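You operate a simulated robot arm through the tools that you are given. There is no shell and no other tool. Be economical: measure what you need, move in short steps, check, and stop when the job is done.

You are at the controls of a simulated two-armed robot. One attempt, no reset.

JOB
Switch off the power tray, move the orange cool box off it and wipe the tray.
Fine: off before you free the tray lever; box onto the sideboard's top; purple pad, put back. What is to be rubbed or washed off counts as gone when no trace of it is left.

It is judged by the outcome, as a careful person would: the job done as asked, and still so three seconds after it is handed in. It fails if anything else is knocked over, pushed out of place, dropped, spilled or broken.

ROBOT AND FRAMES
Two 7-joint arms with two-finger parallel grippers on one trunk, on a base that drives. Base frame: it is fixed to the floor where the robot stands at the start and does not move with it; the origin is under the middle of the robot, x ahead of it, y to its left, z up. Lengths are in cm, angles in rad, forces in N, time in s.
The left shoulder is at the start at [16.7, 17.4, 95.3], the right one opposite. With the tool pointing down near the work surface each hand reaches from about 10 to 70 cm from the robot's upright axis, wherever it stands, measured 20 degrees to its own side. Places, roughly: drain lever [50, -10, 10]; fill lever [40, -30, 70]; main lever [160, 140, 70]; purple pad [125, 50, 75]; rack lever [150, 130, 70]; sideboard [120, 40, 50]; smudge [70, -20, 80]; swivel lever [110, 70, 70]; top of the sideboard [100, 20, 80]; tray lever [70, 10, 70]; tray switch [60, 0, 70]; vent dial [50, -20, 50]. Payload 3.6 kg a hand.
Tool frame (each hand has its own): the origin (TCP) lies between the finger pads and is the grasp point; the fingertips stand 3 cm ahead of it; z points along the fingers, y is the line along which they close. The gripper opens to 11 cm. The fingers are 2 cm wide and 1 cm thick; the gripper's body (4.8 by 11.2 cm) begins 5.5 cm behind the TCP.
Orientation is that of the tool frame in the base frame, as [roll, pitch, yaw] about the fixed x, y, z axes, in that order (R = Rz(yaw) Ry(pitch) Rx(roll)). With the fingers straight down and closing along the base's y, the tool's x points along the base's -x, its y along +y and its z along -z.

CONTROLS
- The arms move only by the tool nudge_tool. It takes "left_rows", "right_rows" or both (then of equal length, played together; a hand with none holds still); each is a list of rows, each an object (a shift or turn left out is 0, a gripper value left out holds the last) with "claw": the closure, from 0 (fully open) to 1 (shut); "xyz": the shift along the tool's x, y, z in units of 40 mm (1.0 is 40 mm), a list of three; "turn": the turn, a rotation vector about the tool's x, y, z in units of 4 degrees (1.0 is 4 degrees), a list of three. In form: [{"claw": claw, "xyz": [x, y, z], "turn": [ax, ay, az]}, ...]. A call has 1 to 8 rows; each row shifts and turns the commanded pose from where the row before left it, along the tool's axes as they then stand. A call with a number of a shift or a turn outside -1 to 1 is refused whole. Each row takes 0.2 s and may step no farther than 5 cm and 0.15 rad from the row before; otherwise, or with a gripper value out of range, the whole call is refused. A pose out of reach is approached as far as the arm can. The call stops where the force on the tool passes 40 N (or 10 N more than at its start, if that is more) or the arm is blocked; 0.2 s more then pass. The fingers move at their own pace (about 15.3 cm/s each) and stop on an object; they squeeze with about 27 N. The grip force told is the motor's: it shows also when the fingers shut on nothing. Time passes only in rows, and 0.2 s behind the last, so rows that do not move let the fingers close. It gives the time, the measured TCP pose, the force on the tool (base axes), the opening and the grip force at its end, in the units of the frame above (readings bear some noise), with the torque about the TCP (base axes, N m) and any sound that the robot's microphone picked up, and new pictures: "show" is both (left out), scene, wrist or none (wrist: the cameras of the hands that moved).
- Cameras (640 x 400 px; columns grow to the right, rows downward): "scene" is now at [27.41, -0.25, 114.66]; the picture's right is [0.00, -1.00, -0.00], its down [-0.39, -0.00, -0.92] and it looks along [0.92, 0.00, -0.39] (base axes); focal length 214 px, centre (320, 200). "left" rides on the left gripper at [7.3, -1.7, -10.3] in its tool frame; the picture's right is [0.23, 0.97, 0.00], its down [-0.76, 0.18, -0.62] and it looks along [-0.61, 0.14, 0.78] (tool axes); focal length 222 px, centre (320, 200). "right" rides on the right gripper at [7.3, 1.7, -10.3] in its tool frame; the picture's right is [-0.23, 0.97, 0.00], its down [-0.76, -0.18, -0.62] and it looks along [-0.61, -0.14, 0.78] (tool axes); focal length 222 px, centre (320, 200).
- lift_body(by): slides the trunk up (or, below 0, down) by that many cm; the arms and the scene camera ride with it, the base frame stays. It gives what a move gives, with no picture.
- steer(legs): drives the robot by 1 to 6 legs, each [ahead, left, turn to the left] in cm, cm and rad, along the robot's own axes; the way and the turn of a leg run together, so that a leg with both is an arc; at most 150 cm and 3.142 rad a leg. The arms and the cameras ride along, it lands a little off, and it stops where it bumps. It gives what a move gives, and a new picture of the scene camera.
- aim_head(pan, tilt): turns the head with the scene camera to pan (to the left, within 1.501 rad either way) and tilt (down, from -0.506 to 1.204), counted from straight ahead of the robot. It gives what a move gives, and a new picture of the scene camera.
- locate(camera, pixels): for up to 12 pixels [column, row] of the newest picture of that camera ("zoom" is the newest enlarged one), the place [x, y, z] in the base frame of the surface seen there, good to about 0.2 cm, but the place of the scene camera against the robot may be out by one fixed shift of up to 2.5 cm in any direction. It takes no simulated time.
- enlarge(camera, box): a new picture of the part [left, top, right, bottom] of that camera's present view, enlarged. It takes no simulated time.
- hand_in(): hands the job in; it is judged then, once.

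Go step by step. Measure first, check grasps and placings, and put right what went wrong. The budget is 80 turns and 260 pictures, counting those below and the enlarged ones. Unless the task says otherwise, let go and move clear before handing in, and close with one line.

The tools are called after "Emit:" as a command line: name --argument value ..., lists and objects as JSON in quotes. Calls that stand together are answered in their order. nudge_tool: Moves the arms, as the interface text tells. Its arguments: {"type":"object","properties":{"left_rows":{"type":"array","items":{"type":"object","properties":{"claw":{"type":"number"},"xyz":{"type":"array","items":{"type":"number"}},"turn":{"type":"array","items":{"type":"number"}}}}},"right_rows":{"type":"array","items":{"type":"object","properties":{"claw":{"type":"number"},"xyz":{"type":"array","items":{"type":"number"}},"turn":{"type":"array","items":{"type":"number"}}}}},"show":{"type":"string","enum":["both","scene","wrist","none"]}},"required":[]} The other tools are called the same way: lift_body (by) slides the trunk up or down; steer (legs) drives the base; aim_head (pan, tilt) turns the head that bears the scene camera; locate (camera, pixels) gives the place of the surface under pixels of a picture; enlarge (camera, box) takes an enlarged picture of a part of a camera's view; hand_in () hands the job in.

At the start:

```text
clock: 0.0
left_eef_pos: [39.51, 11.93, 114.91]
left_ee_rot: [-3.141, 0.0, -3.14]
left_contact_force: [-0.1, -0.2, 0.0]
left_ft_torque: [0.01, -0.01, -0.03]
left_grip_width: 11.02
left_grasp_force: 0.1
right_eef_pos: [34.09, -23.07, 109.95]
right_ee_rot: [3.141, -0.002, -3.141]
right_contact_force: [-0.1, 0.7, 0.1]
right_ft_torque: [0.0, -0.02, -0.02]
right_grip_width: 10.99
right_grasp_force: 0.0
trunk travel left (down, up): [-7.5, 68.8]
robot x, y, heading: [-0.23, -0.27, 0.001]
head pan, tilt: [0.002, 0.405]
```

scene: 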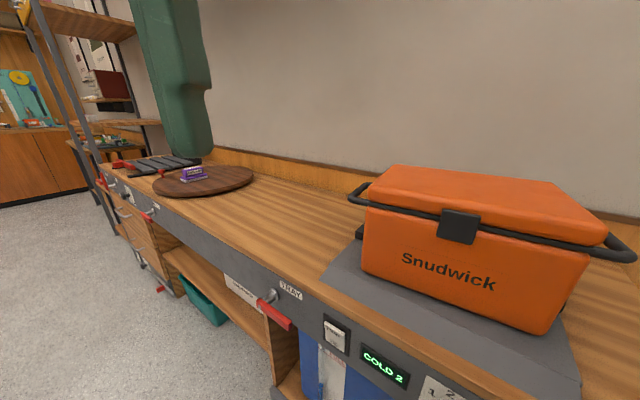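
right: 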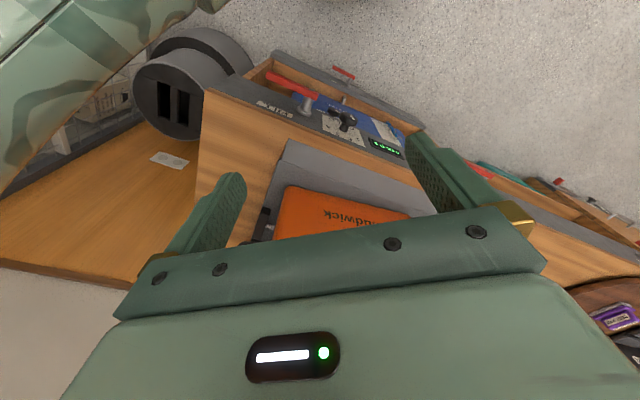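
left: 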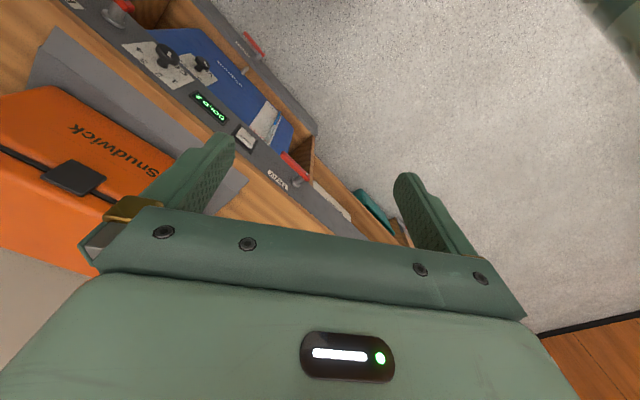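

The scene shows the orange box on a grey tray (about 450,300), a tray lever (270,305), a tray switch (336,335), and the purple pad on a round swivel (195,173). I'll enlarge the details and measure them.

Emit:
enlarge --camera "scene" --box '[210, 230, 450, 400]'

Emit:
enlarge --camera "scene" --box '[90, 130, 290, 255]'

Emit:
locate --camera "scene" --pixels '[[265, 303], [288, 324], [336, 335], [385, 367], [360, 245], [325, 283], [580, 395], [368, 190], [548, 332], [600, 235], [462, 170], [194, 174]]'

Emit:
aim_head --pan -0.5 --tilt 0.75

```text
2.35 times, centred on (330, 315) of scene
```

zoom: 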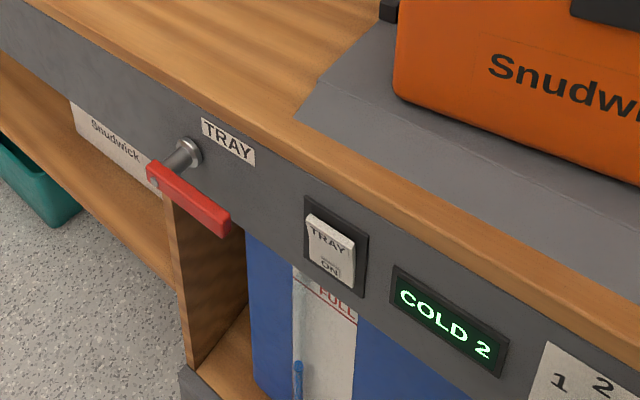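

```text
3.20 times, centred on (190, 192) of scene
```

zoom: 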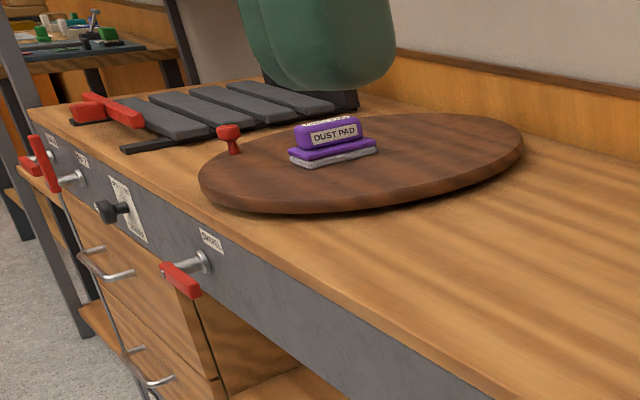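

```text
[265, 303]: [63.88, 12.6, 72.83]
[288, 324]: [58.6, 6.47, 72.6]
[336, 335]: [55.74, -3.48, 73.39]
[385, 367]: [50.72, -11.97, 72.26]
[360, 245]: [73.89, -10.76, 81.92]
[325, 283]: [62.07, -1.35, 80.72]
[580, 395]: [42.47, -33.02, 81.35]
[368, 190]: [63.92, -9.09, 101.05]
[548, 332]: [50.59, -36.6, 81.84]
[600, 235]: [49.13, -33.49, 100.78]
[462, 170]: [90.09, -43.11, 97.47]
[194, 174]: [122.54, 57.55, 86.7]
```

```text
clock: 0.9
left_eef_pos: [39.39, 11.89, 114.95]
left_ee_rot: [-3.139, -0.002, -3.141]
left_contact_force: [-0.9, 0.9, 0.5]
left_ft_torque: [-0.01, -0.03, 0.02]
left_grip_width: 11.03
left_grasp_force: 0.1
right_eef_pos: [34.09, -23.01, 109.97]
right_ee_rot: [-3.141, -0.003, -3.14]
right_contact_force: [0.5, -0.6, -0.3]
right_ft_torque: [0.0, 0.0, 0.02]
right_grip_width: 11.0
right_grasp_force: 0.1
trunk travel left (down, up): [-7.5, 68.8]
robot x, y, heading: [-0.26, -0.09, 0.001]
head pan, tilt: [-0.499, 0.75]
```

scene: 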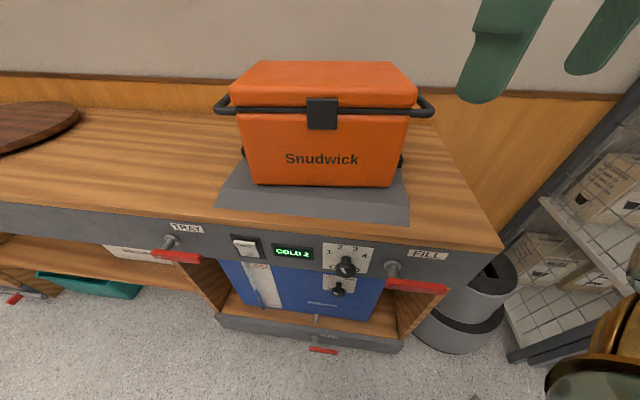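

The bench is turned about -0.5 rad from my heading. I'll zoom in on the controls and the smudge area.

Emit:
enlarge --camera "scene" --box '[130, 210, 290, 310]'

Emit:
enlarge --camera "scene" --box '[200, 50, 450, 206]'

Emit:
enlarge --camera "scene" --box '[220, 220, 460, 370]'

Emit:
locate --camera "scene" --pixels '[[168, 242], [152, 252], [198, 258], [245, 247], [217, 206], [410, 225], [400, 168], [258, 182], [390, 185], [220, 112], [428, 112], [322, 98]]'

```text
4.00 times, centred on (210, 260) of scene
```

zoom: 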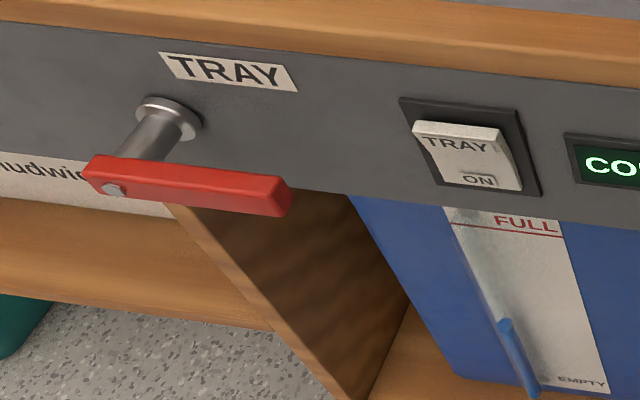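

```text
2.56 times, centred on (325, 128) of scene
```

zoom: 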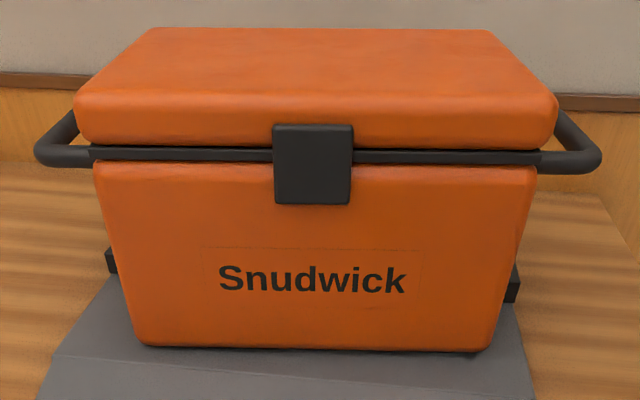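

```text
2.67 times, centred on (340, 295) of scene
```

zoom: 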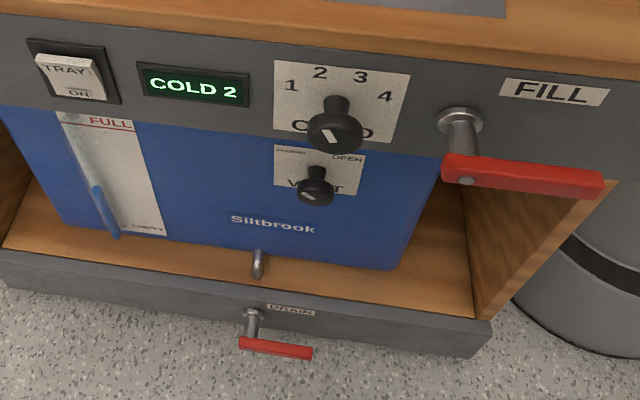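

```text
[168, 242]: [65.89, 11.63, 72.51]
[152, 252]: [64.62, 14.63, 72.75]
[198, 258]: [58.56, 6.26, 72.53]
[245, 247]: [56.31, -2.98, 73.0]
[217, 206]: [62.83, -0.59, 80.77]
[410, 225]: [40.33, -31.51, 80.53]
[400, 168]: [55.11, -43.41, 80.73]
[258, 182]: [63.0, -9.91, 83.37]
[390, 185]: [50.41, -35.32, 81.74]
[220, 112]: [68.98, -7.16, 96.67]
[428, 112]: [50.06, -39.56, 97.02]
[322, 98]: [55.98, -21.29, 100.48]
```

The switch, lever and box are all clear, and the box is about 37 cm wide over its handles. I'll turn to face the bench squarely before measuring more.

Emit:
steer --legs '[[0, 0, -0.53]]'

Emit:
aim_head --pan 0.0 --tilt 0.7

Emit:
locate --camera "scene" --pixels '[[10, 200], [560, 200]]'

```text
clock: 2.8
left_eef_pos: [40.1, -9.29, 114.96]
left_ee_rot: [-3.14, -0.003, 2.623]
left_contact_force: [0.9, -0.8, -0.1]
left_ft_torque: [-0.01, 0.0, -0.02]
left_grip_width: 10.99
left_grasp_force: 0.1
right_eef_pos: [18.06, -37.0, 109.95]
right_ee_rot: [3.141, -0.002, 2.62]
right_contact_force: [0.0, -0.4, -0.3]
right_ft_torque: [-0.03, -0.02, -0.03]
right_grip_width: 10.99
right_grasp_force: 0.1
trunk travel left (down, up): [-7.5, 68.8]
robot x, y, heading: [0.11, -0.12, -0.516]
head pan, tilt: [-0.499, 0.75]
```

scene: 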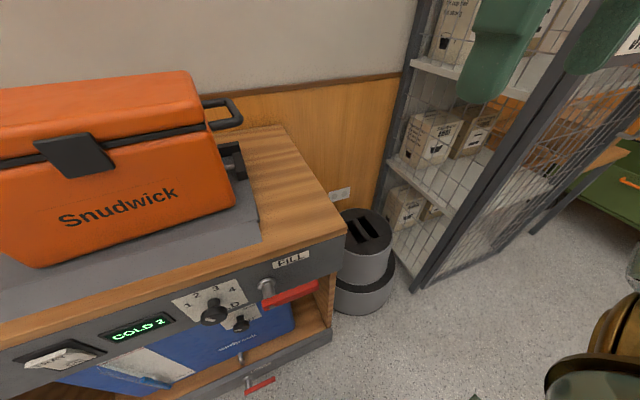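

```text
clock: 3.7
left_eef_pos: [40.1, -9.31, 114.89]
left_ee_rot: [-3.142, -0.001, 2.623]
left_contact_force: [0.2, 0.5, -1.0]
left_ft_torque: [-0.02, 0.02, -0.03]
left_grip_width: 10.99
left_grasp_force: 0.1
right_eef_pos: [18.12, -36.98, 110.04]
right_ee_rot: [3.141, -0.001, 2.621]
right_contact_force: [-0.6, -0.6, 0.7]
right_ft_torque: [0.02, -0.02, -0.01]
right_grip_width: 11.01
right_grasp_force: 0.1
trunk travel left (down, up): [-7.5, 68.8]
robot x, y, heading: [0.16, -0.09, -0.521]
head pan, tilt: [0.0, 0.7]
```

scene: 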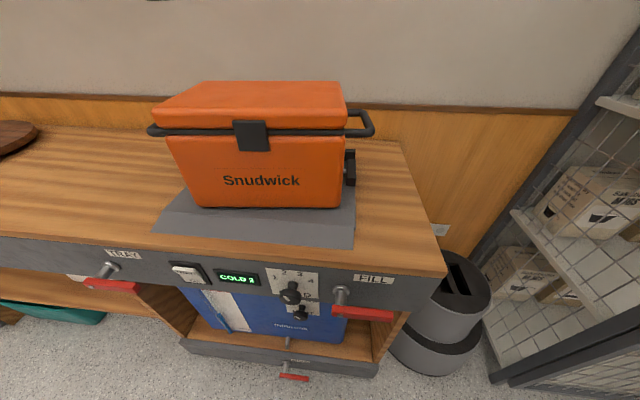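

```text
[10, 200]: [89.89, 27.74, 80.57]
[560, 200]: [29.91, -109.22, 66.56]
```

I'll measure the bench edge, box and controls from this view.

Emit:
locate --camera "scene" --pixels '[[20, 234], [420, 274], [152, 232], [354, 249], [190, 207], [342, 208], [148, 130], [373, 128], [346, 112], [350, 170], [342, 182], [35, 135]]'

Emit:
enlarge --camera "scene" --box '[300, 90, 400, 220]'

Emit:
enlarge --camera "scene" --box '[70, 235, 230, 335]'

Emit:
locate --camera "zoom" --pixels '[[150, 150], [60, 190], [250, 205], [410, 120], [490, 115], [480, 185], [420, 170], [455, 190], [540, 120], [155, 105], [410, 210], [160, 330]]'

```text
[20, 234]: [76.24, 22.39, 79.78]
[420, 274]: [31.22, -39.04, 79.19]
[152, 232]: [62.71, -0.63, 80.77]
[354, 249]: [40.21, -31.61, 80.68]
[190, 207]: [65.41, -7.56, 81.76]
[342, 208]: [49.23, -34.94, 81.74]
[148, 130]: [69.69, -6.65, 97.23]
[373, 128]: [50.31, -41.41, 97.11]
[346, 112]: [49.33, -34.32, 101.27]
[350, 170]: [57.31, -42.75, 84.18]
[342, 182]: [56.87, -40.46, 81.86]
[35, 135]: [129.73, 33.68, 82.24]
```

```text
3.08 times, centred on (350, 155) of scene
```

zoom: 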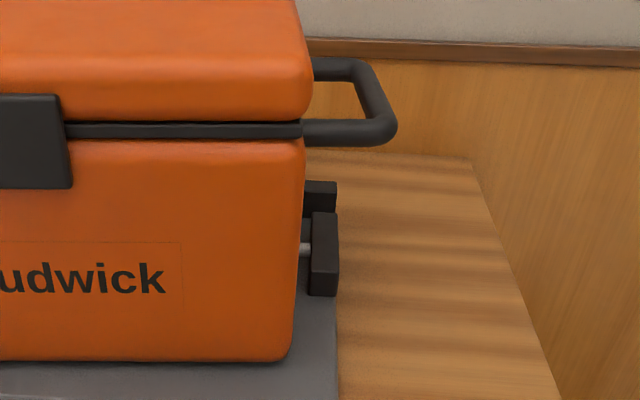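

```text
4.00 times, centred on (150, 285) of scene
```

zoom: 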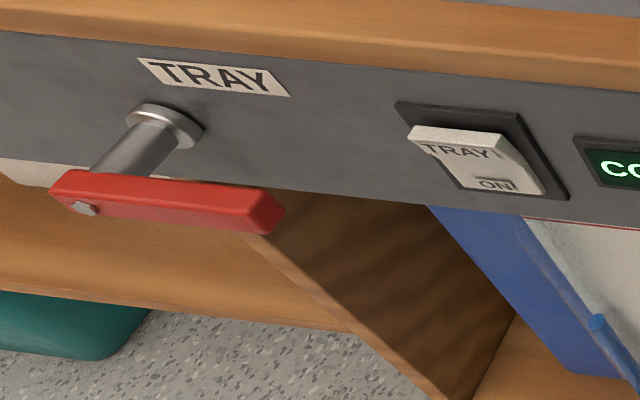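

```text
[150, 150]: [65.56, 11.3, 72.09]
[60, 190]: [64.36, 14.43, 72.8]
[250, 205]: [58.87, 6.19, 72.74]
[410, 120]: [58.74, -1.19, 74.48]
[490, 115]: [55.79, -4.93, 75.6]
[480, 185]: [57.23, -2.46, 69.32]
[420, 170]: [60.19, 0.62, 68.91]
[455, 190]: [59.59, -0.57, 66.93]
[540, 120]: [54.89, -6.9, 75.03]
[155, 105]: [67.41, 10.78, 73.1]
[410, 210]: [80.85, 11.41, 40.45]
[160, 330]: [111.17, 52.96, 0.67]
```

The bench faces heading -0.63 and the box sits at about -0.52. The clamps are the black blocks at the box ends. I'll square up to the bench, slide left to the switch and lever, and compare the wrist camera with the scene camera.

Emit:
steer --legs '[[0, 0, -0.11], [-4, 22, 0]]'

Emit:
nudge_tool --left_rows '[{"claw": 1}, {"claw": 1}]' --show "both"

```text
clock: 6.0
left_eef_pos: [48.8, 6.77, 114.9]
left_ee_rot: [-3.138, 0.0, 2.519]
left_contact_force: [-0.4, 0.1, 0.7]
left_ft_torque: [0.0, 0.05, -0.02]
left_grip_width: 10.97
left_grasp_force: 0.0
right_eef_pos: [23.98, -18.26, 110.06]
right_ee_rot: [3.141, -0.002, 2.516]
right_contact_force: [0.6, -0.2, 0.4]
right_ft_torque: [-0.01, 0.02, -0.04]
right_grip_width: 11.01
right_grasp_force: 0.0
trunk travel left (down, up): [-7.5, 68.8]
robot x, y, heading: [9.68, 20.49, -0.629]
head pan, tilt: [0.0, 0.7]
```

scene: 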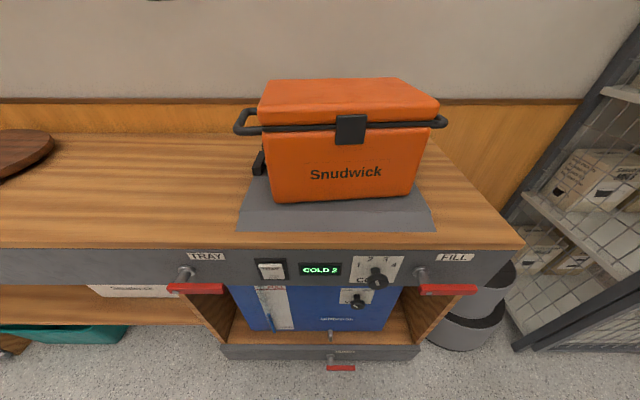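

```text
clock: 6.6
left_eef_pos: [48.69, 6.72, 115.03]
left_ee_rot: [-3.14, -0.002, 2.517]
left_contact_force: [0.1, -0.3, -0.3]
left_ft_torque: [0.03, 0.0, -0.04]
left_grip_width: 0.0
left_grasp_force: 27.9
right_eef_pos: [23.84, -18.52, 110.05]
right_ee_rot: [3.141, -0.003, 2.515]
right_contact_force: [1.0, 0.4, -0.5]
right_ft_torque: [0.0, -0.01, -0.02]
right_grip_width: 11.0
right_grasp_force: 0.1
trunk travel left (down, up): [-7.5, 68.8]
robot x, y, heading: [9.74, 20.38, -0.627]
head pan, tilt: [0.0, 0.7]
```

scene: 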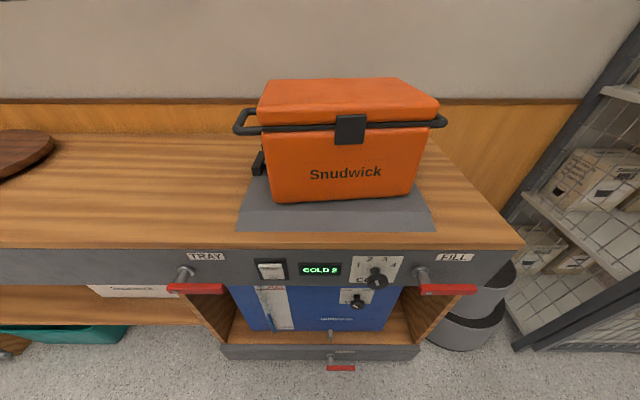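
left: 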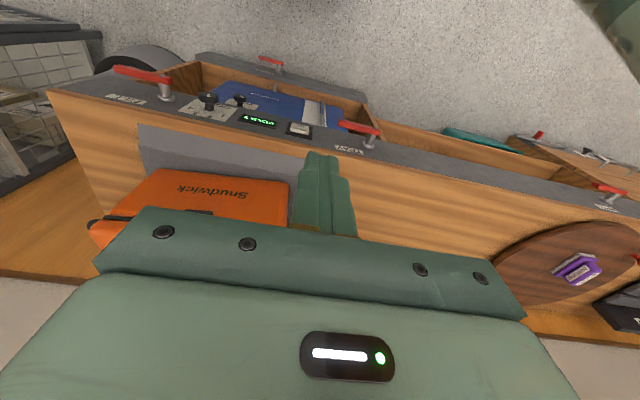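

Now I'll calibrate the scene camera against the wrist camera on shared features: the switch, the lever ends and the display.

Emit:
locate --camera "scene" --pixels '[[271, 270], [320, 270], [221, 289], [170, 288], [476, 289], [435, 228], [206, 256], [456, 257]]'

Emit:
locate --camera "left" --pixels '[[300, 129], [260, 121], [343, 123], [378, 131], [117, 69], [139, 126], [349, 151], [126, 99]]'

Emit:
enlarge --camera "left" --box '[240, 90, 400, 190]'

Emit:
enlarge --camera "scene" --box '[160, 240, 320, 340]'

```text
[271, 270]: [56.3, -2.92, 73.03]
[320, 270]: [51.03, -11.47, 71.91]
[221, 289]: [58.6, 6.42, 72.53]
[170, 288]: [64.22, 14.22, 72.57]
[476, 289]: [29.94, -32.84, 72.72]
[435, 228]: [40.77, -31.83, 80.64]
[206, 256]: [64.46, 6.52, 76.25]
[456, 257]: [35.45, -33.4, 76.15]
```

```text
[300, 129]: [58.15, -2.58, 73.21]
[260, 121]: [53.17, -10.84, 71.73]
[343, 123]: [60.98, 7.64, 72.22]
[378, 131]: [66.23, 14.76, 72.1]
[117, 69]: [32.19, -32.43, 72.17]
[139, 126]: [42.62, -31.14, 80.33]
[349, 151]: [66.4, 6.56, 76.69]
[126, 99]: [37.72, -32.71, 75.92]
```

```text
4.00 times, centred on (320, 140) of left
```

zoom: 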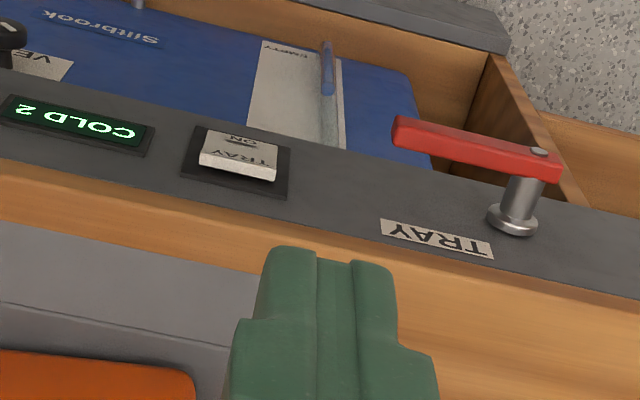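

```text
4.00 times, centred on (240, 290) of scene
```

zoom: 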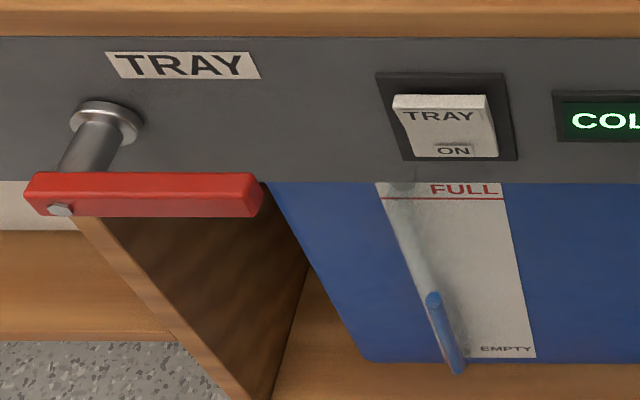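

The wrist camera shows the scene camera is off by about (+2, +0.5, -0.1), and the panel lies at F≈49.8 in the bench frame. I'll tilt the left hand forward by 32° and descend in front of the switch with the fingers shut.

Emit:
nudge_tool --left_rows '[{"claw": 1, "turn": [0, -1, 0]}, {"turn": [0, -1, 0]}, {"turn": [0, -1, 0]}, {"turn": [0, -1, 0]}, {"turn": [0, -1, 0]}, {"turn": [0, -1, 0]}, {"turn": [0, -1, 0]}, {"turn": [0, -1, 0]}]' --show "none"

Emit:
nudge_tool --left_rows '[{"xyz": [0.369, -0.049, 0.9]}, {"xyz": [0.369, -0.049, 0.9]}, {"xyz": [0.369, -0.049, 0.9]}, {"xyz": [0.369, -0.049, 0.9]}, {"xyz": [0.369, -0.049, 0.9]}, {"xyz": [0.369, -0.049, 0.9]}, {"xyz": [0.369, -0.049, 0.9]}, {"xyz": [0.369, -0.049, 0.9]}]' --show "both"

```text
clock: 8.4
left_eef_pos: [48.8, 6.66, 114.9]
left_ee_rot: [-3.138, 0.559, 2.516]
left_contact_force: [-0.1, -0.3, -0.6]
left_ft_torque: [0.04, 0.02, -0.03]
left_grip_width: 0.01
left_grasp_force: 27.3
right_eef_pos: [23.81, -18.44, 109.89]
right_ee_rot: [-3.141, -0.002, 2.515]
right_contact_force: [-1.2, 0.5, 0.0]
right_ft_torque: [-0.03, -0.01, 0.02]
right_grip_width: 10.99
right_grasp_force: 0.0
trunk travel left (down, up): [-7.5, 68.8]
robot x, y, heading: [9.84, 20.34, -0.625]
head pan, tilt: [0.0, 0.7]
```

```text
clock: 10.2
left_eef_pos: [52.15, 1.35, 84.38]
left_ee_rot: [-3.14, 0.553, 2.516]
left_contact_force: [0.4, 0.0, -0.5]
left_ft_torque: [-0.01, 0.03, 0.02]
left_grip_width: 0.01
left_grasp_force: 26.4
left hand out of reach, approached as far as the arm can: row 7, 8
right_eef_pos: [23.89, -18.55, 109.86]
right_ee_rot: [3.141, -0.002, 2.516]
right_contact_force: [0.5, 0.2, 0.7]
right_ft_torque: [0.0, 0.0, 0.0]
right_grip_width: 10.99
right_grasp_force: 0.0
trunk travel left (down, up): [-7.5, 68.8]
robot x, y, heading: [9.48, 20.23, -0.63]
head pan, tilt: [0.0, 0.7]
```

scene: 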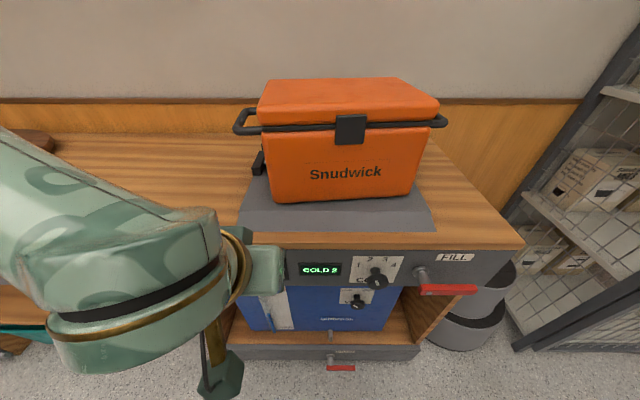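
left: 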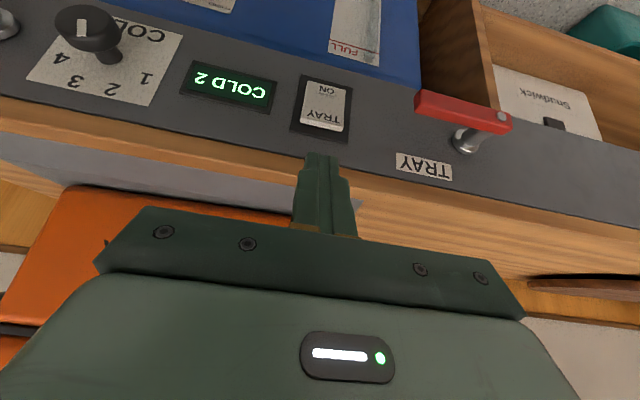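

The hand is at z 84 and near the arm's limit. I'll lower the trunk by 7.4 cm and check.

Emit:
lift_body --by -7.4

Emit:
enlarge --camera "left" --box '[240, 60, 400, 160]'

Emit:
locate --camera "zoom" --pixels '[[320, 200]]'

```text
clock: 11.3
left_eef_pos: [54.0, 0.09, 73.78]
left_ee_rot: [3.141, 0.441, 2.516]
left_contact_force: [-0.4, -0.7, -0.4]
left_ft_torque: [0.03, 0.05, 0.0]
left_grip_width: 0.0
left_grasp_force: 27.1
right_eef_pos: [27.13, -20.81, 100.89]
right_ee_rot: [3.139, -0.093, 2.515]
right_contact_force: [0.2, -0.5, -0.1]
right_ft_torque: [-0.02, -0.01, 0.0]
right_grip_width: 11.0
right_grasp_force: 0.1
trunk travel left (down, up): [-0.1, 76.2]
robot x, y, heading: [9.97, 20.15, -0.628]
head pan, tilt: [0.0, 0.7]
```

```text
4.00 times, centred on (320, 110) of left
```

zoom: 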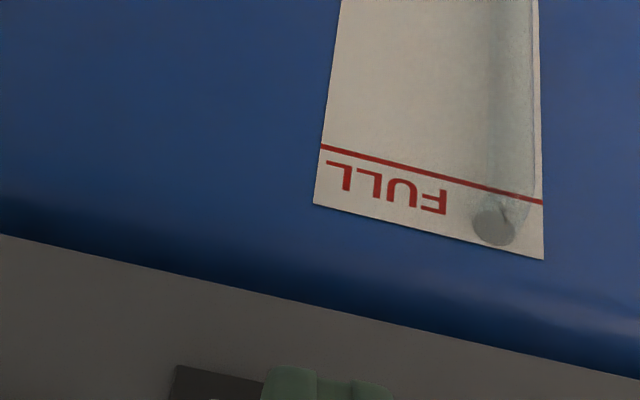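

```text
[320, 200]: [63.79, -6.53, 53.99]
```

Lowering the trunk leaned the arms forward a little, so the hand is now at z 73.8, F 43.6. I'll raise it 3 cm to aim at the top half of the rocker.

Emit:
nudge_tool --left_rows '[{"xyz": [-0.33, 0.07, -0.7]}, {}]' --show "wrist"

Emit:
enlarge --camera "left" --box '[240, 100, 400, 200]'

Emit:
locate --camera "zoom" --pixels '[[250, 130], [350, 130], [300, 90], [300, 170]]'

```text
clock: 11.9
left_eef_pos: [54.09, 0.27, 76.66]
left_ee_rot: [-3.141, 0.44, 2.518]
left_contact_force: [0.4, -0.3, 0.1]
left_ft_torque: [0.0, 0.01, 0.05]
left_grip_width: 0.0
left_grasp_force: 26.8
right_eef_pos: [27.38, -20.84, 100.68]
right_ee_rot: [3.139, -0.093, 2.515]
right_contact_force: [0.0, 0.7, 0.0]
right_ft_torque: [-0.01, -0.02, 0.02]
right_grip_width: 11.01
right_grasp_force: 0.1
trunk travel left (down, up): [-0.1, 76.2]
robot x, y, heading: [10.01, 20.26, -0.633]
head pan, tilt: [0.0, 0.7]
```

left: 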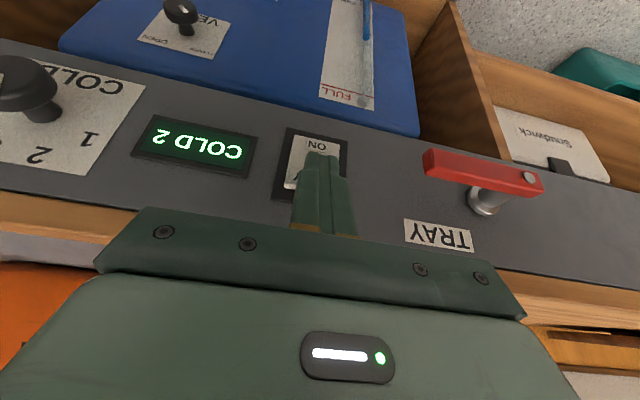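

```text
4.00 times, centred on (320, 150) of left
```

zoom: 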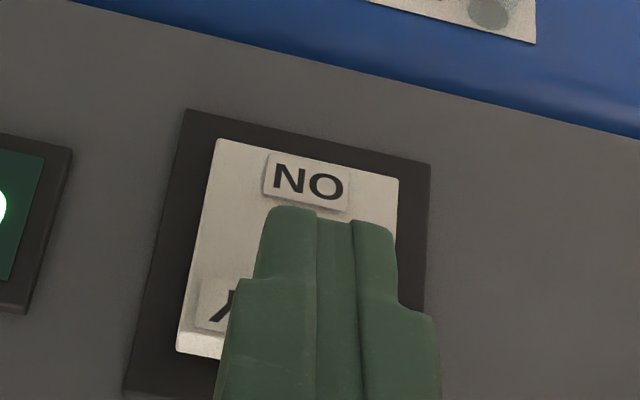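

```text
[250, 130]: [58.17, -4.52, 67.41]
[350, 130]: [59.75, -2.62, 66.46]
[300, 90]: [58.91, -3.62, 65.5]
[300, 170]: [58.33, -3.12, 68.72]
```

Emit:
locate --camera "zoom" --pixels '[[225, 150], [395, 190], [200, 300], [185, 345], [165, 380], [320, 185]]'

```text
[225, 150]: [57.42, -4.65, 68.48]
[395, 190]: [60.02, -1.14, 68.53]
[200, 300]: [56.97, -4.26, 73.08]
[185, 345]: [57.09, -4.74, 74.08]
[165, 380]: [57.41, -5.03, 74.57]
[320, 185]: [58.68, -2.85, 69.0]
```

The rocker spans z 68.3 to 74.1 and its top half stands proud. I'll lower slightly and press the top half forward.

Emit:
nudge_tool --left_rows '[{"xyz": [-0.22, 0, 0.41]}, {"xyz": [-0.2265, 0, 0.107]}, {"xyz": [-0.17, 0, 0.08]}, {"xyz": [-0.11, 0, 0.05]}]' --show "wrist"

Emit:
enlarge --camera "left" --box '[240, 100, 400, 200]'

```text
clock: 12.9
left_eef_pos: [56.98, -1.84, 75.81]
left_ee_rot: [3.141, 0.437, 2.515]
left_contact_force: [-10.2, 5.7, -0.6]
left_ft_torque: [0.28, 0.13, -0.05]
left_grip_width: 0.0
left_grasp_force: 27.2
right_eef_pos: [27.25, -20.72, 100.87]
right_ee_rot: [3.14, -0.093, 2.513]
right_contact_force: [0.5, 0.0, 0.4]
right_ft_torque: [0.01, 0.0, -0.03]
right_grip_width: 11.0
right_grasp_force: 0.1
trunk travel left (down, up): [-0.1, 76.2]
robot x, y, heading: [9.63, 20.33, -0.622]
head pan, tilt: [0.0, 0.7]
```

left: 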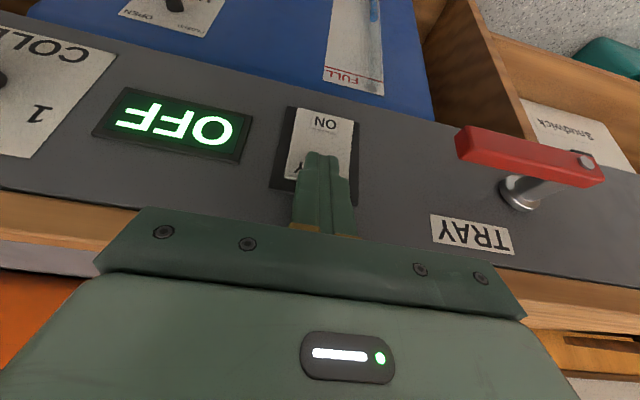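

```text
4.00 times, centred on (320, 150) of left
```

zoom: 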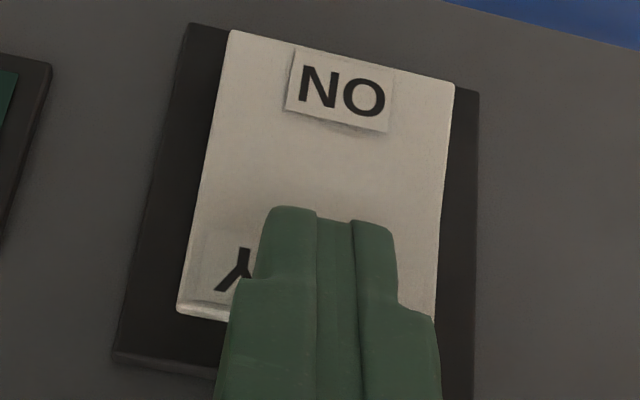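

The display reads OFF. I'll back off and measure the lever.

Emit:
nudge_tool --left_rows '[{"xyz": [0.8, 0, -0.38]}, {"xyz": [0.8, 0, -0.38]}]' --show "both"

Emit:
enlarge --camera "left" --box '[380, 110, 540, 210]'

Emit:
locate --camera "zoom" --pixels '[[320, 200]]'

```text
clock: 13.5
left_eef_pos: [51.87, 0.03, 76.41]
left_ee_rot: [3.139, 0.437, 2.517]
left_contact_force: [-0.7, 0.3, -0.1]
left_ft_torque: [0.03, -0.02, 0.01]
left_grip_width: 0.0
left_grasp_force: 26.5
left hand out of reach, approached as far as the arm can: row 2
right_eef_pos: [27.25, -20.84, 100.73]
right_ee_rot: [3.139, -0.095, 2.514]
right_contact_force: [0.3, -0.1, -0.4]
right_ft_torque: [0.0, 0.02, -0.01]
right_grip_width: 11.01
right_grasp_force: 0.2
trunk travel left (down, up): [-0.1, 76.2]
robot x, y, heading: [9.48, 20.26, -0.627]
head pan, tilt: [0.0, 0.7]
```

scene: 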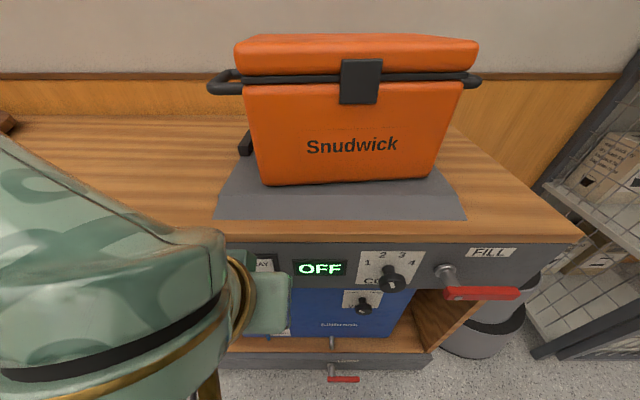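
left: 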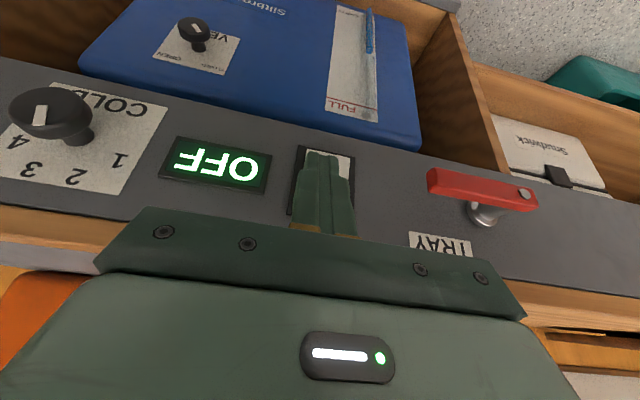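

```text
4.00 times, centred on (460, 160) of left
```

zoom: 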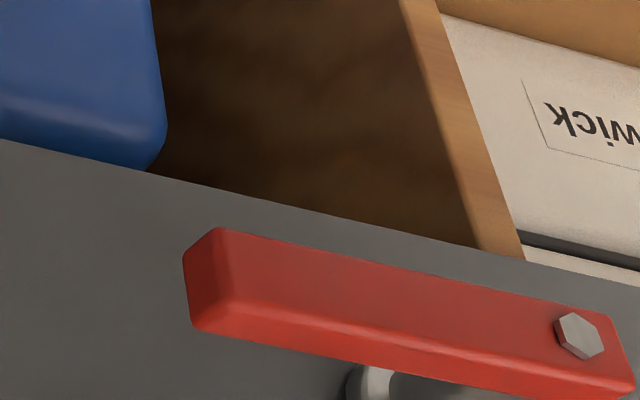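

```text
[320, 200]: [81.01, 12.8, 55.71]
```

Emit:
locate --camera "zoom" --pixels '[[220, 290], [220, 235], [225, 325], [580, 335], [400, 290], [400, 345], [195, 270], [585, 385]]'

```text
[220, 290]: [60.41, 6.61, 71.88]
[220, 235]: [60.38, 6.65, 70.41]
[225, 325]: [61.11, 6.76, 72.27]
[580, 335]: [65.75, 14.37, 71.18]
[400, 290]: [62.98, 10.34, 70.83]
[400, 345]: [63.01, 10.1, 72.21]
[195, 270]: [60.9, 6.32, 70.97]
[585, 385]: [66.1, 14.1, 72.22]
```

The lever bar lies at F 45 to 46.5, z 70.3 to 72.3, with its hub at L 50.3 and its free tip at L 41. I'll come in above the free end and try pushing it down.

Emit:
nudge_tool --left_rows '[{"xyz": [-0.15, 0.75, 0.05]}, {"xyz": [-0.15, 0.75, 0.05]}, {"xyz": [-0.15, 0.75, 0.05]}, {"xyz": [-0.15, 0.75, 0.05]}, {}]' --show "wrist"

```text
clock: 14.7
left_eef_pos: [62.24, 5.52, 77.53]
left_ee_rot: [-3.141, 0.438, 2.517]
left_contact_force: [0.4, 0.5, -0.3]
left_ft_torque: [-0.03, 0.01, -0.03]
left_grip_width: 0.0
left_grasp_force: 26.6
left hand out of reach, approached as far as the arm can: row 1, 2, 3
right_eef_pos: [27.43, -20.9, 100.74]
right_ee_rot: [3.14, -0.094, 2.514]
right_contact_force: [1.2, 1.3, 0.3]
right_ft_torque: [-0.01, 0.0, 0.0]
right_grip_width: 11.02
right_grasp_force: 0.0
trunk travel left (down, up): [-0.1, 76.2]
robot x, y, heading: [9.96, 20.2, -0.628]
head pan, tilt: [0.0, 0.7]
```

left: 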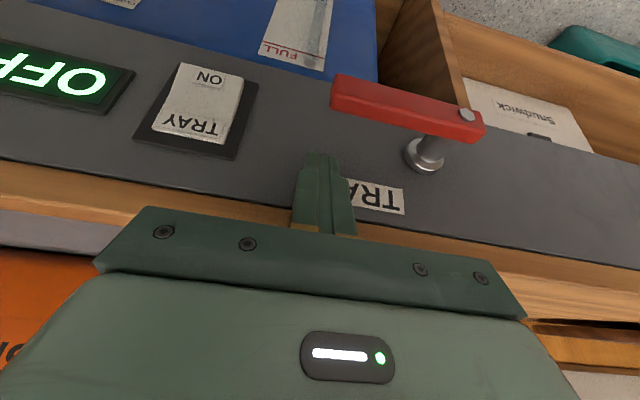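

The hand landed at F 47.1, closer to the panel than I planned. I'll correct back by 2.3 cm and left by 1.7 cm, then press down.

Emit:
nudge_tool --left_rows '[{"xyz": [0.6, 0.42, -0.065]}, {}, {"xyz": [0.107, 0, 0.2265]}, {"xyz": [0.107, 0, 0.2265]}, {"xyz": [0.107, 0, 0.2265]}, {"xyz": [0.107, 0, 0.2265]}]' --show "wrist"

```text
clock: 16.1
left_eef_pos: [63.34, 6.18, 73.71]
left_ee_rot: [3.14, 0.439, 2.516]
left_contact_force: [-25.3, 20.3, 30.3]
left_ft_torque: [0.12, 0.12, 0.03]
left_grip_width: 0.0
left_grasp_force: 27.0
left hand out of reach, approached as far as the arm can: row 1, 4
right_eef_pos: [26.9, -20.62, 100.84]
right_ee_rot: [3.14, -0.089, 2.514]
right_contact_force: [0.3, -1.9, -1.5]
right_ft_torque: [0.05, 0.04, -0.01]
right_grip_width: 11.0
right_grasp_force: 0.0
trunk travel left (down, up): [-0.1, 76.2]
robot x, y, heading: [9.57, 19.78, -0.625]
head pan, tilt: [0.0, 0.7]
```

left: 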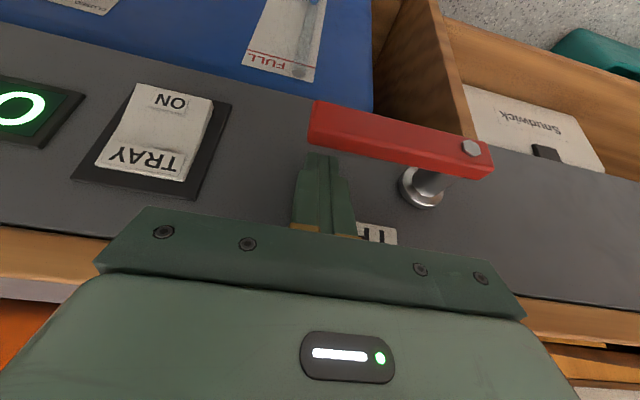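

The hand slipped between the bar and the panel, because the arm is folded against its near limit. I'll lift clear and back the base off to give it room.

Emit:
nudge_tool --left_rows '[{"xyz": [-0.2, 0, -0.55]}, {"xyz": [-0.2, 0, -0.55]}, {"xyz": [-0.2, 0, -0.8]}, {"xyz": [-0.2, 0, -0.8]}]' --show "wrist"

Emit:
steer --legs '[[-10, 6, 0]]'

```text
clock: 17.1
left_eef_pos: [61.81, 6.92, 84.68]
left_ee_rot: [-3.141, 0.441, 2.517]
left_contact_force: [0.0, -0.2, 0.0]
left_ft_torque: [0.02, 0.0, -0.02]
left_grip_width: 0.04
left_grasp_force: 27.2
right_eef_pos: [27.21, -20.95, 100.69]
right_ee_rot: [3.14, -0.091, 2.515]
right_contact_force: [0.6, 0.4, -0.3]
right_ft_torque: [0.01, 0.0, 0.02]
right_grip_width: 11.0
right_grasp_force: 0.0
trunk travel left (down, up): [-0.1, 76.2]
robot x, y, heading: [9.78, 19.83, -0.624]
head pan, tilt: [0.0, 0.7]
```

left: 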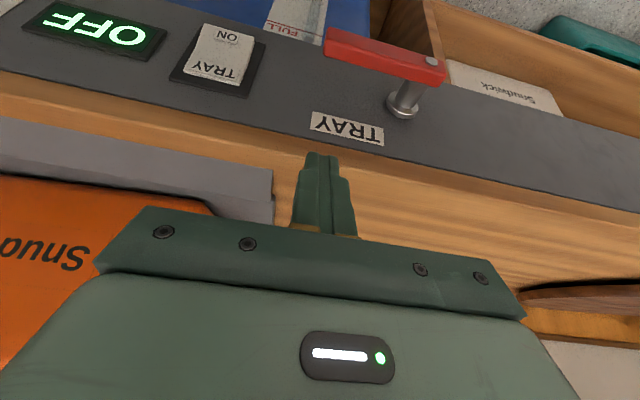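

```text
clock: 18.3
left_eef_pos: [57.36, 17.65, 84.47]
left_ee_rot: [-3.141, 0.44, 2.519]
left_contact_force: [-0.1, 0.5, 0.2]
left_ft_torque: [0.01, 0.01, 0.01]
left_grip_width: 0.0
left_grasp_force: 27.3
right_eef_pos: [22.63, -9.99, 100.85]
right_ee_rot: [3.139, -0.092, 2.515]
right_contact_force: [-0.1, 0.1, -0.6]
right_ft_torque: [-0.01, 0.03, 0.01]
right_grip_width: 11.0
right_grasp_force: 0.1
trunk travel left (down, up): [-0.1, 76.2]
robot x, y, heading: [4.95, 30.78, -0.625]
head pan, tilt: [0.0, 0.7]
```

scene: 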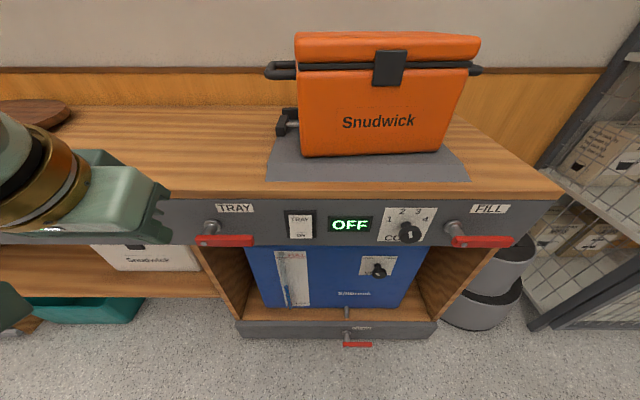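

There is room now. I'll bring the fingertip above the lever's free end.

Emit:
nudge_tool --left_rows '[{"xyz": [-0.27, -0.31, 0.68]}, {"xyz": [-0.27, -0.31, 0.68]}, {"xyz": [-0.27, -0.31, 0.68]}, {"xyz": [-0.27, -0.31, 0.63]}, {}]' --show "wrist"

```text
clock: 19.5
left_eef_pos: [61.35, 8.6, 76.56]
left_ee_rot: [-3.141, 0.441, 2.52]
left_contact_force: [0.4, -0.4, 0.0]
left_ft_torque: [-0.01, 0.0, 0.0]
left_grip_width: 0.0
left_grasp_force: 27.3
right_eef_pos: [22.74, -10.08, 100.74]
right_ee_rot: [3.139, -0.092, 2.516]
right_contact_force: [-0.7, 0.1, -0.7]
right_ft_torque: [0.0, 0.02, 0.01]
right_grip_width: 11.01
right_grasp_force: 0.1
trunk travel left (down, up): [-0.1, 76.2]
robot x, y, heading: [5.37, 30.76, -0.622]
head pan, tilt: [0.0, 0.7]
```

left: 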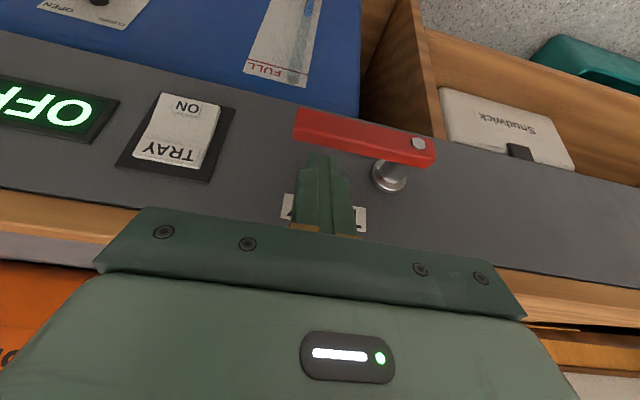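

The fingertip is above the bar's end. I'll press down.

Emit:
nudge_tool --left_rows '[{"xyz": [0.107, 0, 0.2265]}, {"xyz": [0.107, 0, 0.2265]}, {"xyz": [0.107, 0, 0.2265]}, {"xyz": [0.107, 0, 0.2265]}, {"xyz": [0.107, 0.03, 0.2265]}]' --show "wrist"

```text
clock: 20.2
left_eef_pos: [61.28, 8.81, 75.17]
left_ee_rot: [-3.133, 0.462, 2.522]
left_contact_force: [-10.8, 12.1, 25.0]
left_ft_torque: [0.41, 0.16, -0.1]
left_grip_width: 0.0
left_grasp_force: 27.1
right_eef_pos: [22.37, -9.82, 101.0]
right_ee_rot: [3.14, -0.09, 2.517]
right_contact_force: [0.5, 0.5, -1.7]
right_ft_torque: [0.0, -0.02, 0.04]
right_grip_width: 11.01
right_grasp_force: 0.1
trunk travel left (down, up): [-0.1, 76.2]
robot x, y, heading: [4.93, 30.95, -0.623]
head pan, tilt: [0.0, 0.7]
stopped in row 3 (left hand): the force on the tool passed its limit at 48 N (the readings are from after the stop); the commanded pose is now the measured one
```

left: 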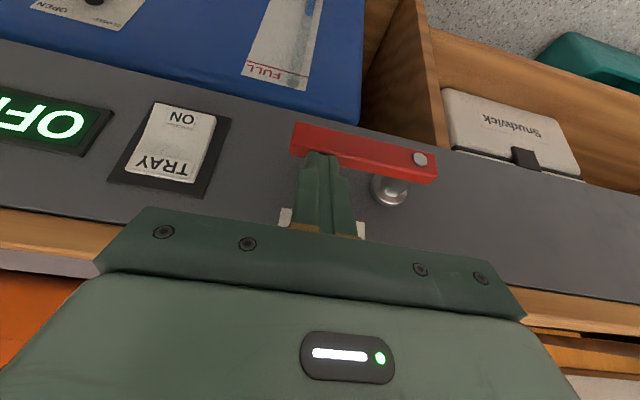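

Down is blocked and the bar hasn't moved, so the lever must turn up. I'll back off, tilt the hand near horizontal and push from below.

Emit:
nudge_tool --left_rows '[{"xyz": [-0.1, 0, -0.22]}, {"xyz": [0.68, 0, -0.32]}, {"xyz": [0.68, 0, -0.32]}]' --show "none"

Emit:
steer --legs '[[-10, 0, 0]]'

Emit:
nudge_tool --left_rows '[{"turn": [0, -1, 0]}, {"turn": [0, -1, 0]}, {"turn": [0, -1, 0]}, {"turn": [0, -1, 0]}, {"turn": [0, -1, 0]}, {"turn": [0, -1, 0]}, {"turn": [0, -1, 0]}, {"turn": [0, -1, 0]}]' --show "none"

Emit:
nudge_tool --left_rows '[{"turn": [0, -1, 0]}, {"turn": [0, -1, 0]}, {"turn": [0, -1, 0]}, {"turn": [0, -1, 0]}]' --show "both"

```text
clock: 21.0
left_eef_pos: [56.65, 12.2, 75.64]
left_ee_rot: [-3.137, 0.456, 2.522]
left_contact_force: [-1.0, 0.1, -0.3]
left_ft_torque: [-0.01, 0.03, 0.0]
left_grip_width: 0.0
left_grasp_force: 26.4
right_eef_pos: [22.72, -10.06, 100.75]
right_ee_rot: [3.141, -0.094, 2.516]
right_contact_force: [0.4, 0.4, 0.8]
right_ft_torque: [0.03, 0.0, -0.02]
right_grip_width: 11.01
right_grasp_force: 0.0
trunk travel left (down, up): [-0.1, 76.2]
robot x, y, heading: [5.01, 31.04, -0.628]
head pan, tilt: [0.0, 0.7]
```

```text
clock: 22.2
left_eef_pos: [48.56, 17.95, 75.6]
left_ee_rot: [-3.135, 0.458, 2.521]
left_contact_force: [0.4, -0.9, 0.3]
left_ft_torque: [0.0, 0.0, 0.04]
left_grip_width: 0.0
left_grasp_force: 27.5
right_eef_pos: [14.49, -4.2, 100.74]
right_ee_rot: [3.14, -0.094, 2.517]
right_contact_force: [0.7, -0.4, -0.4]
right_ft_torque: [-0.03, 0.0, -0.03]
right_grip_width: 11.01
right_grasp_force: 0.1
trunk travel left (down, up): [-0.1, 76.2]
robot x, y, heading: [-2.79, 36.71, -0.625]
head pan, tilt: [0.0, 0.7]
```

scene: 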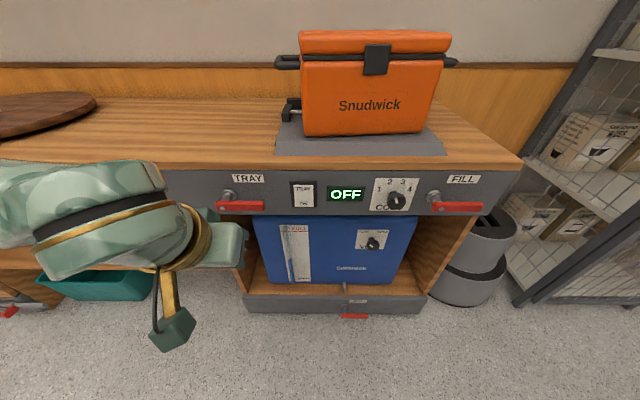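

```text
clock: 24.0
left_eef_pos: [50.86, 13.84, 75.8]
left_ee_rot: [-3.133, 0.938, 2.523]
left_contact_force: [-0.5, -0.4, 0.8]
left_ft_torque: [0.02, 0.06, 0.01]
left_grip_width: 0.01
left_grasp_force: 27.6
left hand out of reach, approached as far as the arm can: row 2, 3, 4, 5, 6, 7, 8
right_eef_pos: [14.65, -4.24, 100.74]
right_ee_rot: [3.139, -0.095, 2.516]
right_contact_force: [0.3, 0.8, 0.0]
right_ft_torque: [0.0, 0.01, -0.02]
right_grip_width: 11.0
right_grasp_force: 0.1
trunk travel left (down, up): [-0.1, 76.2]
robot x, y, heading: [-3.32, 36.99, -0.626]
head pan, tilt: [0.0, 0.7]
```

```text
clock: 25.0
left_eef_pos: [51.28, 13.12, 77.31]
left_ee_rot: [-3.14, 1.039, 2.526]
left_contact_force: [0.1, -0.2, 0.2]
left_ft_torque: [0.03, 0.0, -0.01]
left_grip_width: 0.0
left_grasp_force: 27.5
left hand out of reach, approached as far as the arm can: row 1, 2, 3, 4
right_eef_pos: [14.56, -4.23, 100.74]
right_ee_rot: [3.139, -0.093, 2.516]
right_contact_force: [-0.2, -0.2, 0.3]
right_ft_torque: [0.02, -0.03, 0.01]
right_grip_width: 11.0
right_grasp_force: 0.1
trunk travel left (down, up): [-0.1, 76.2]
robot x, y, heading: [-2.82, 37.01, -0.624]
head pan, tilt: [0.0, 0.7]
```

scene: 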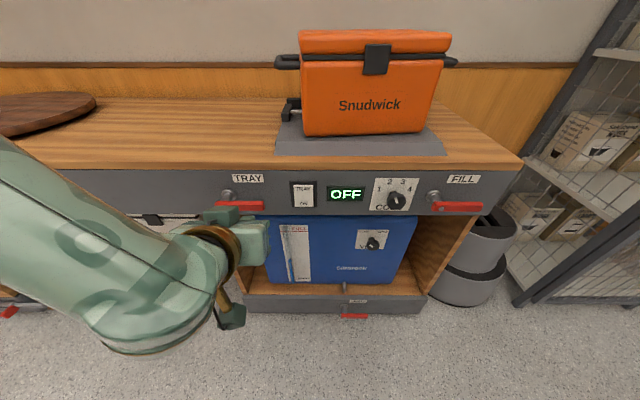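
left: 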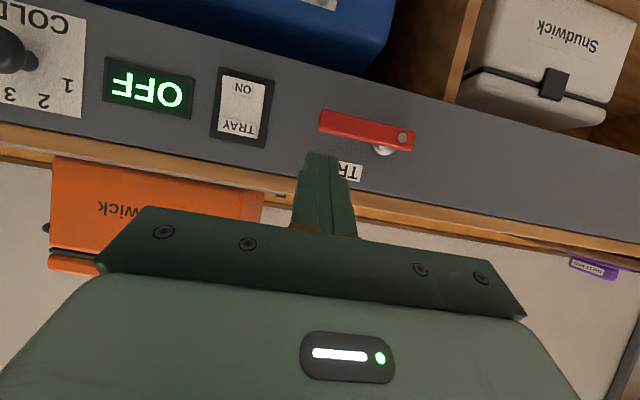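

The commanded pose should become reachable once the hand moves forward. I'll bring it forward and down to just below bar level, short of the lever.

Emit:
nudge_tool --left_rows '[{"xyz": [0.22, 0, 0.86]}, {"xyz": [0.22, 0, 0.86]}, {"xyz": [0.22, 0, 0.86]}, {"xyz": [0.22, 0, 0.86]}, {}]' --show "wrist"

```text
clock: 26.2
left_eef_pos: [56.2, 2.89, 70.07]
left_ee_rot: [-3.13, 1.05, 2.523]
left_contact_force: [-0.6, 0.2, 0.5]
left_ft_torque: [0.0, -0.01, -0.01]
left_grip_width: 0.01
left_grasp_force: 26.9
left hand out of reach, approached as far as the arm can: row 1, 2, 3, 4
right_eef_pos: [14.61, -4.22, 100.72]
right_ee_rot: [3.141, -0.093, 2.515]
right_contact_force: [-0.3, -0.2, 0.6]
right_ft_torque: [0.04, -0.01, 0.02]
right_grip_width: 11.03
right_grasp_force: 0.0
trunk travel left (down, up): [-0.1, 76.2]
robot x, y, heading: [-2.87, 36.92, -0.626]
head pan, tilt: [0.0, 0.7]
```

left: 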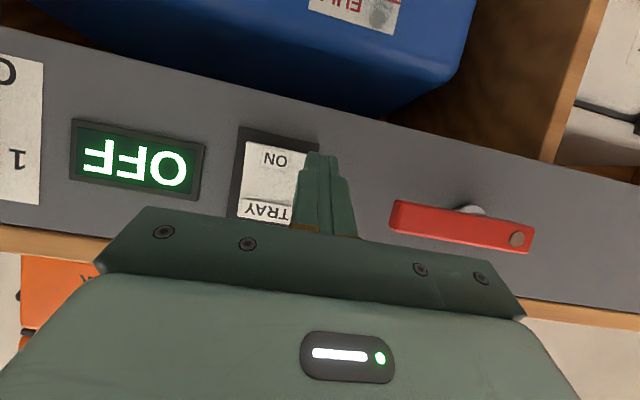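

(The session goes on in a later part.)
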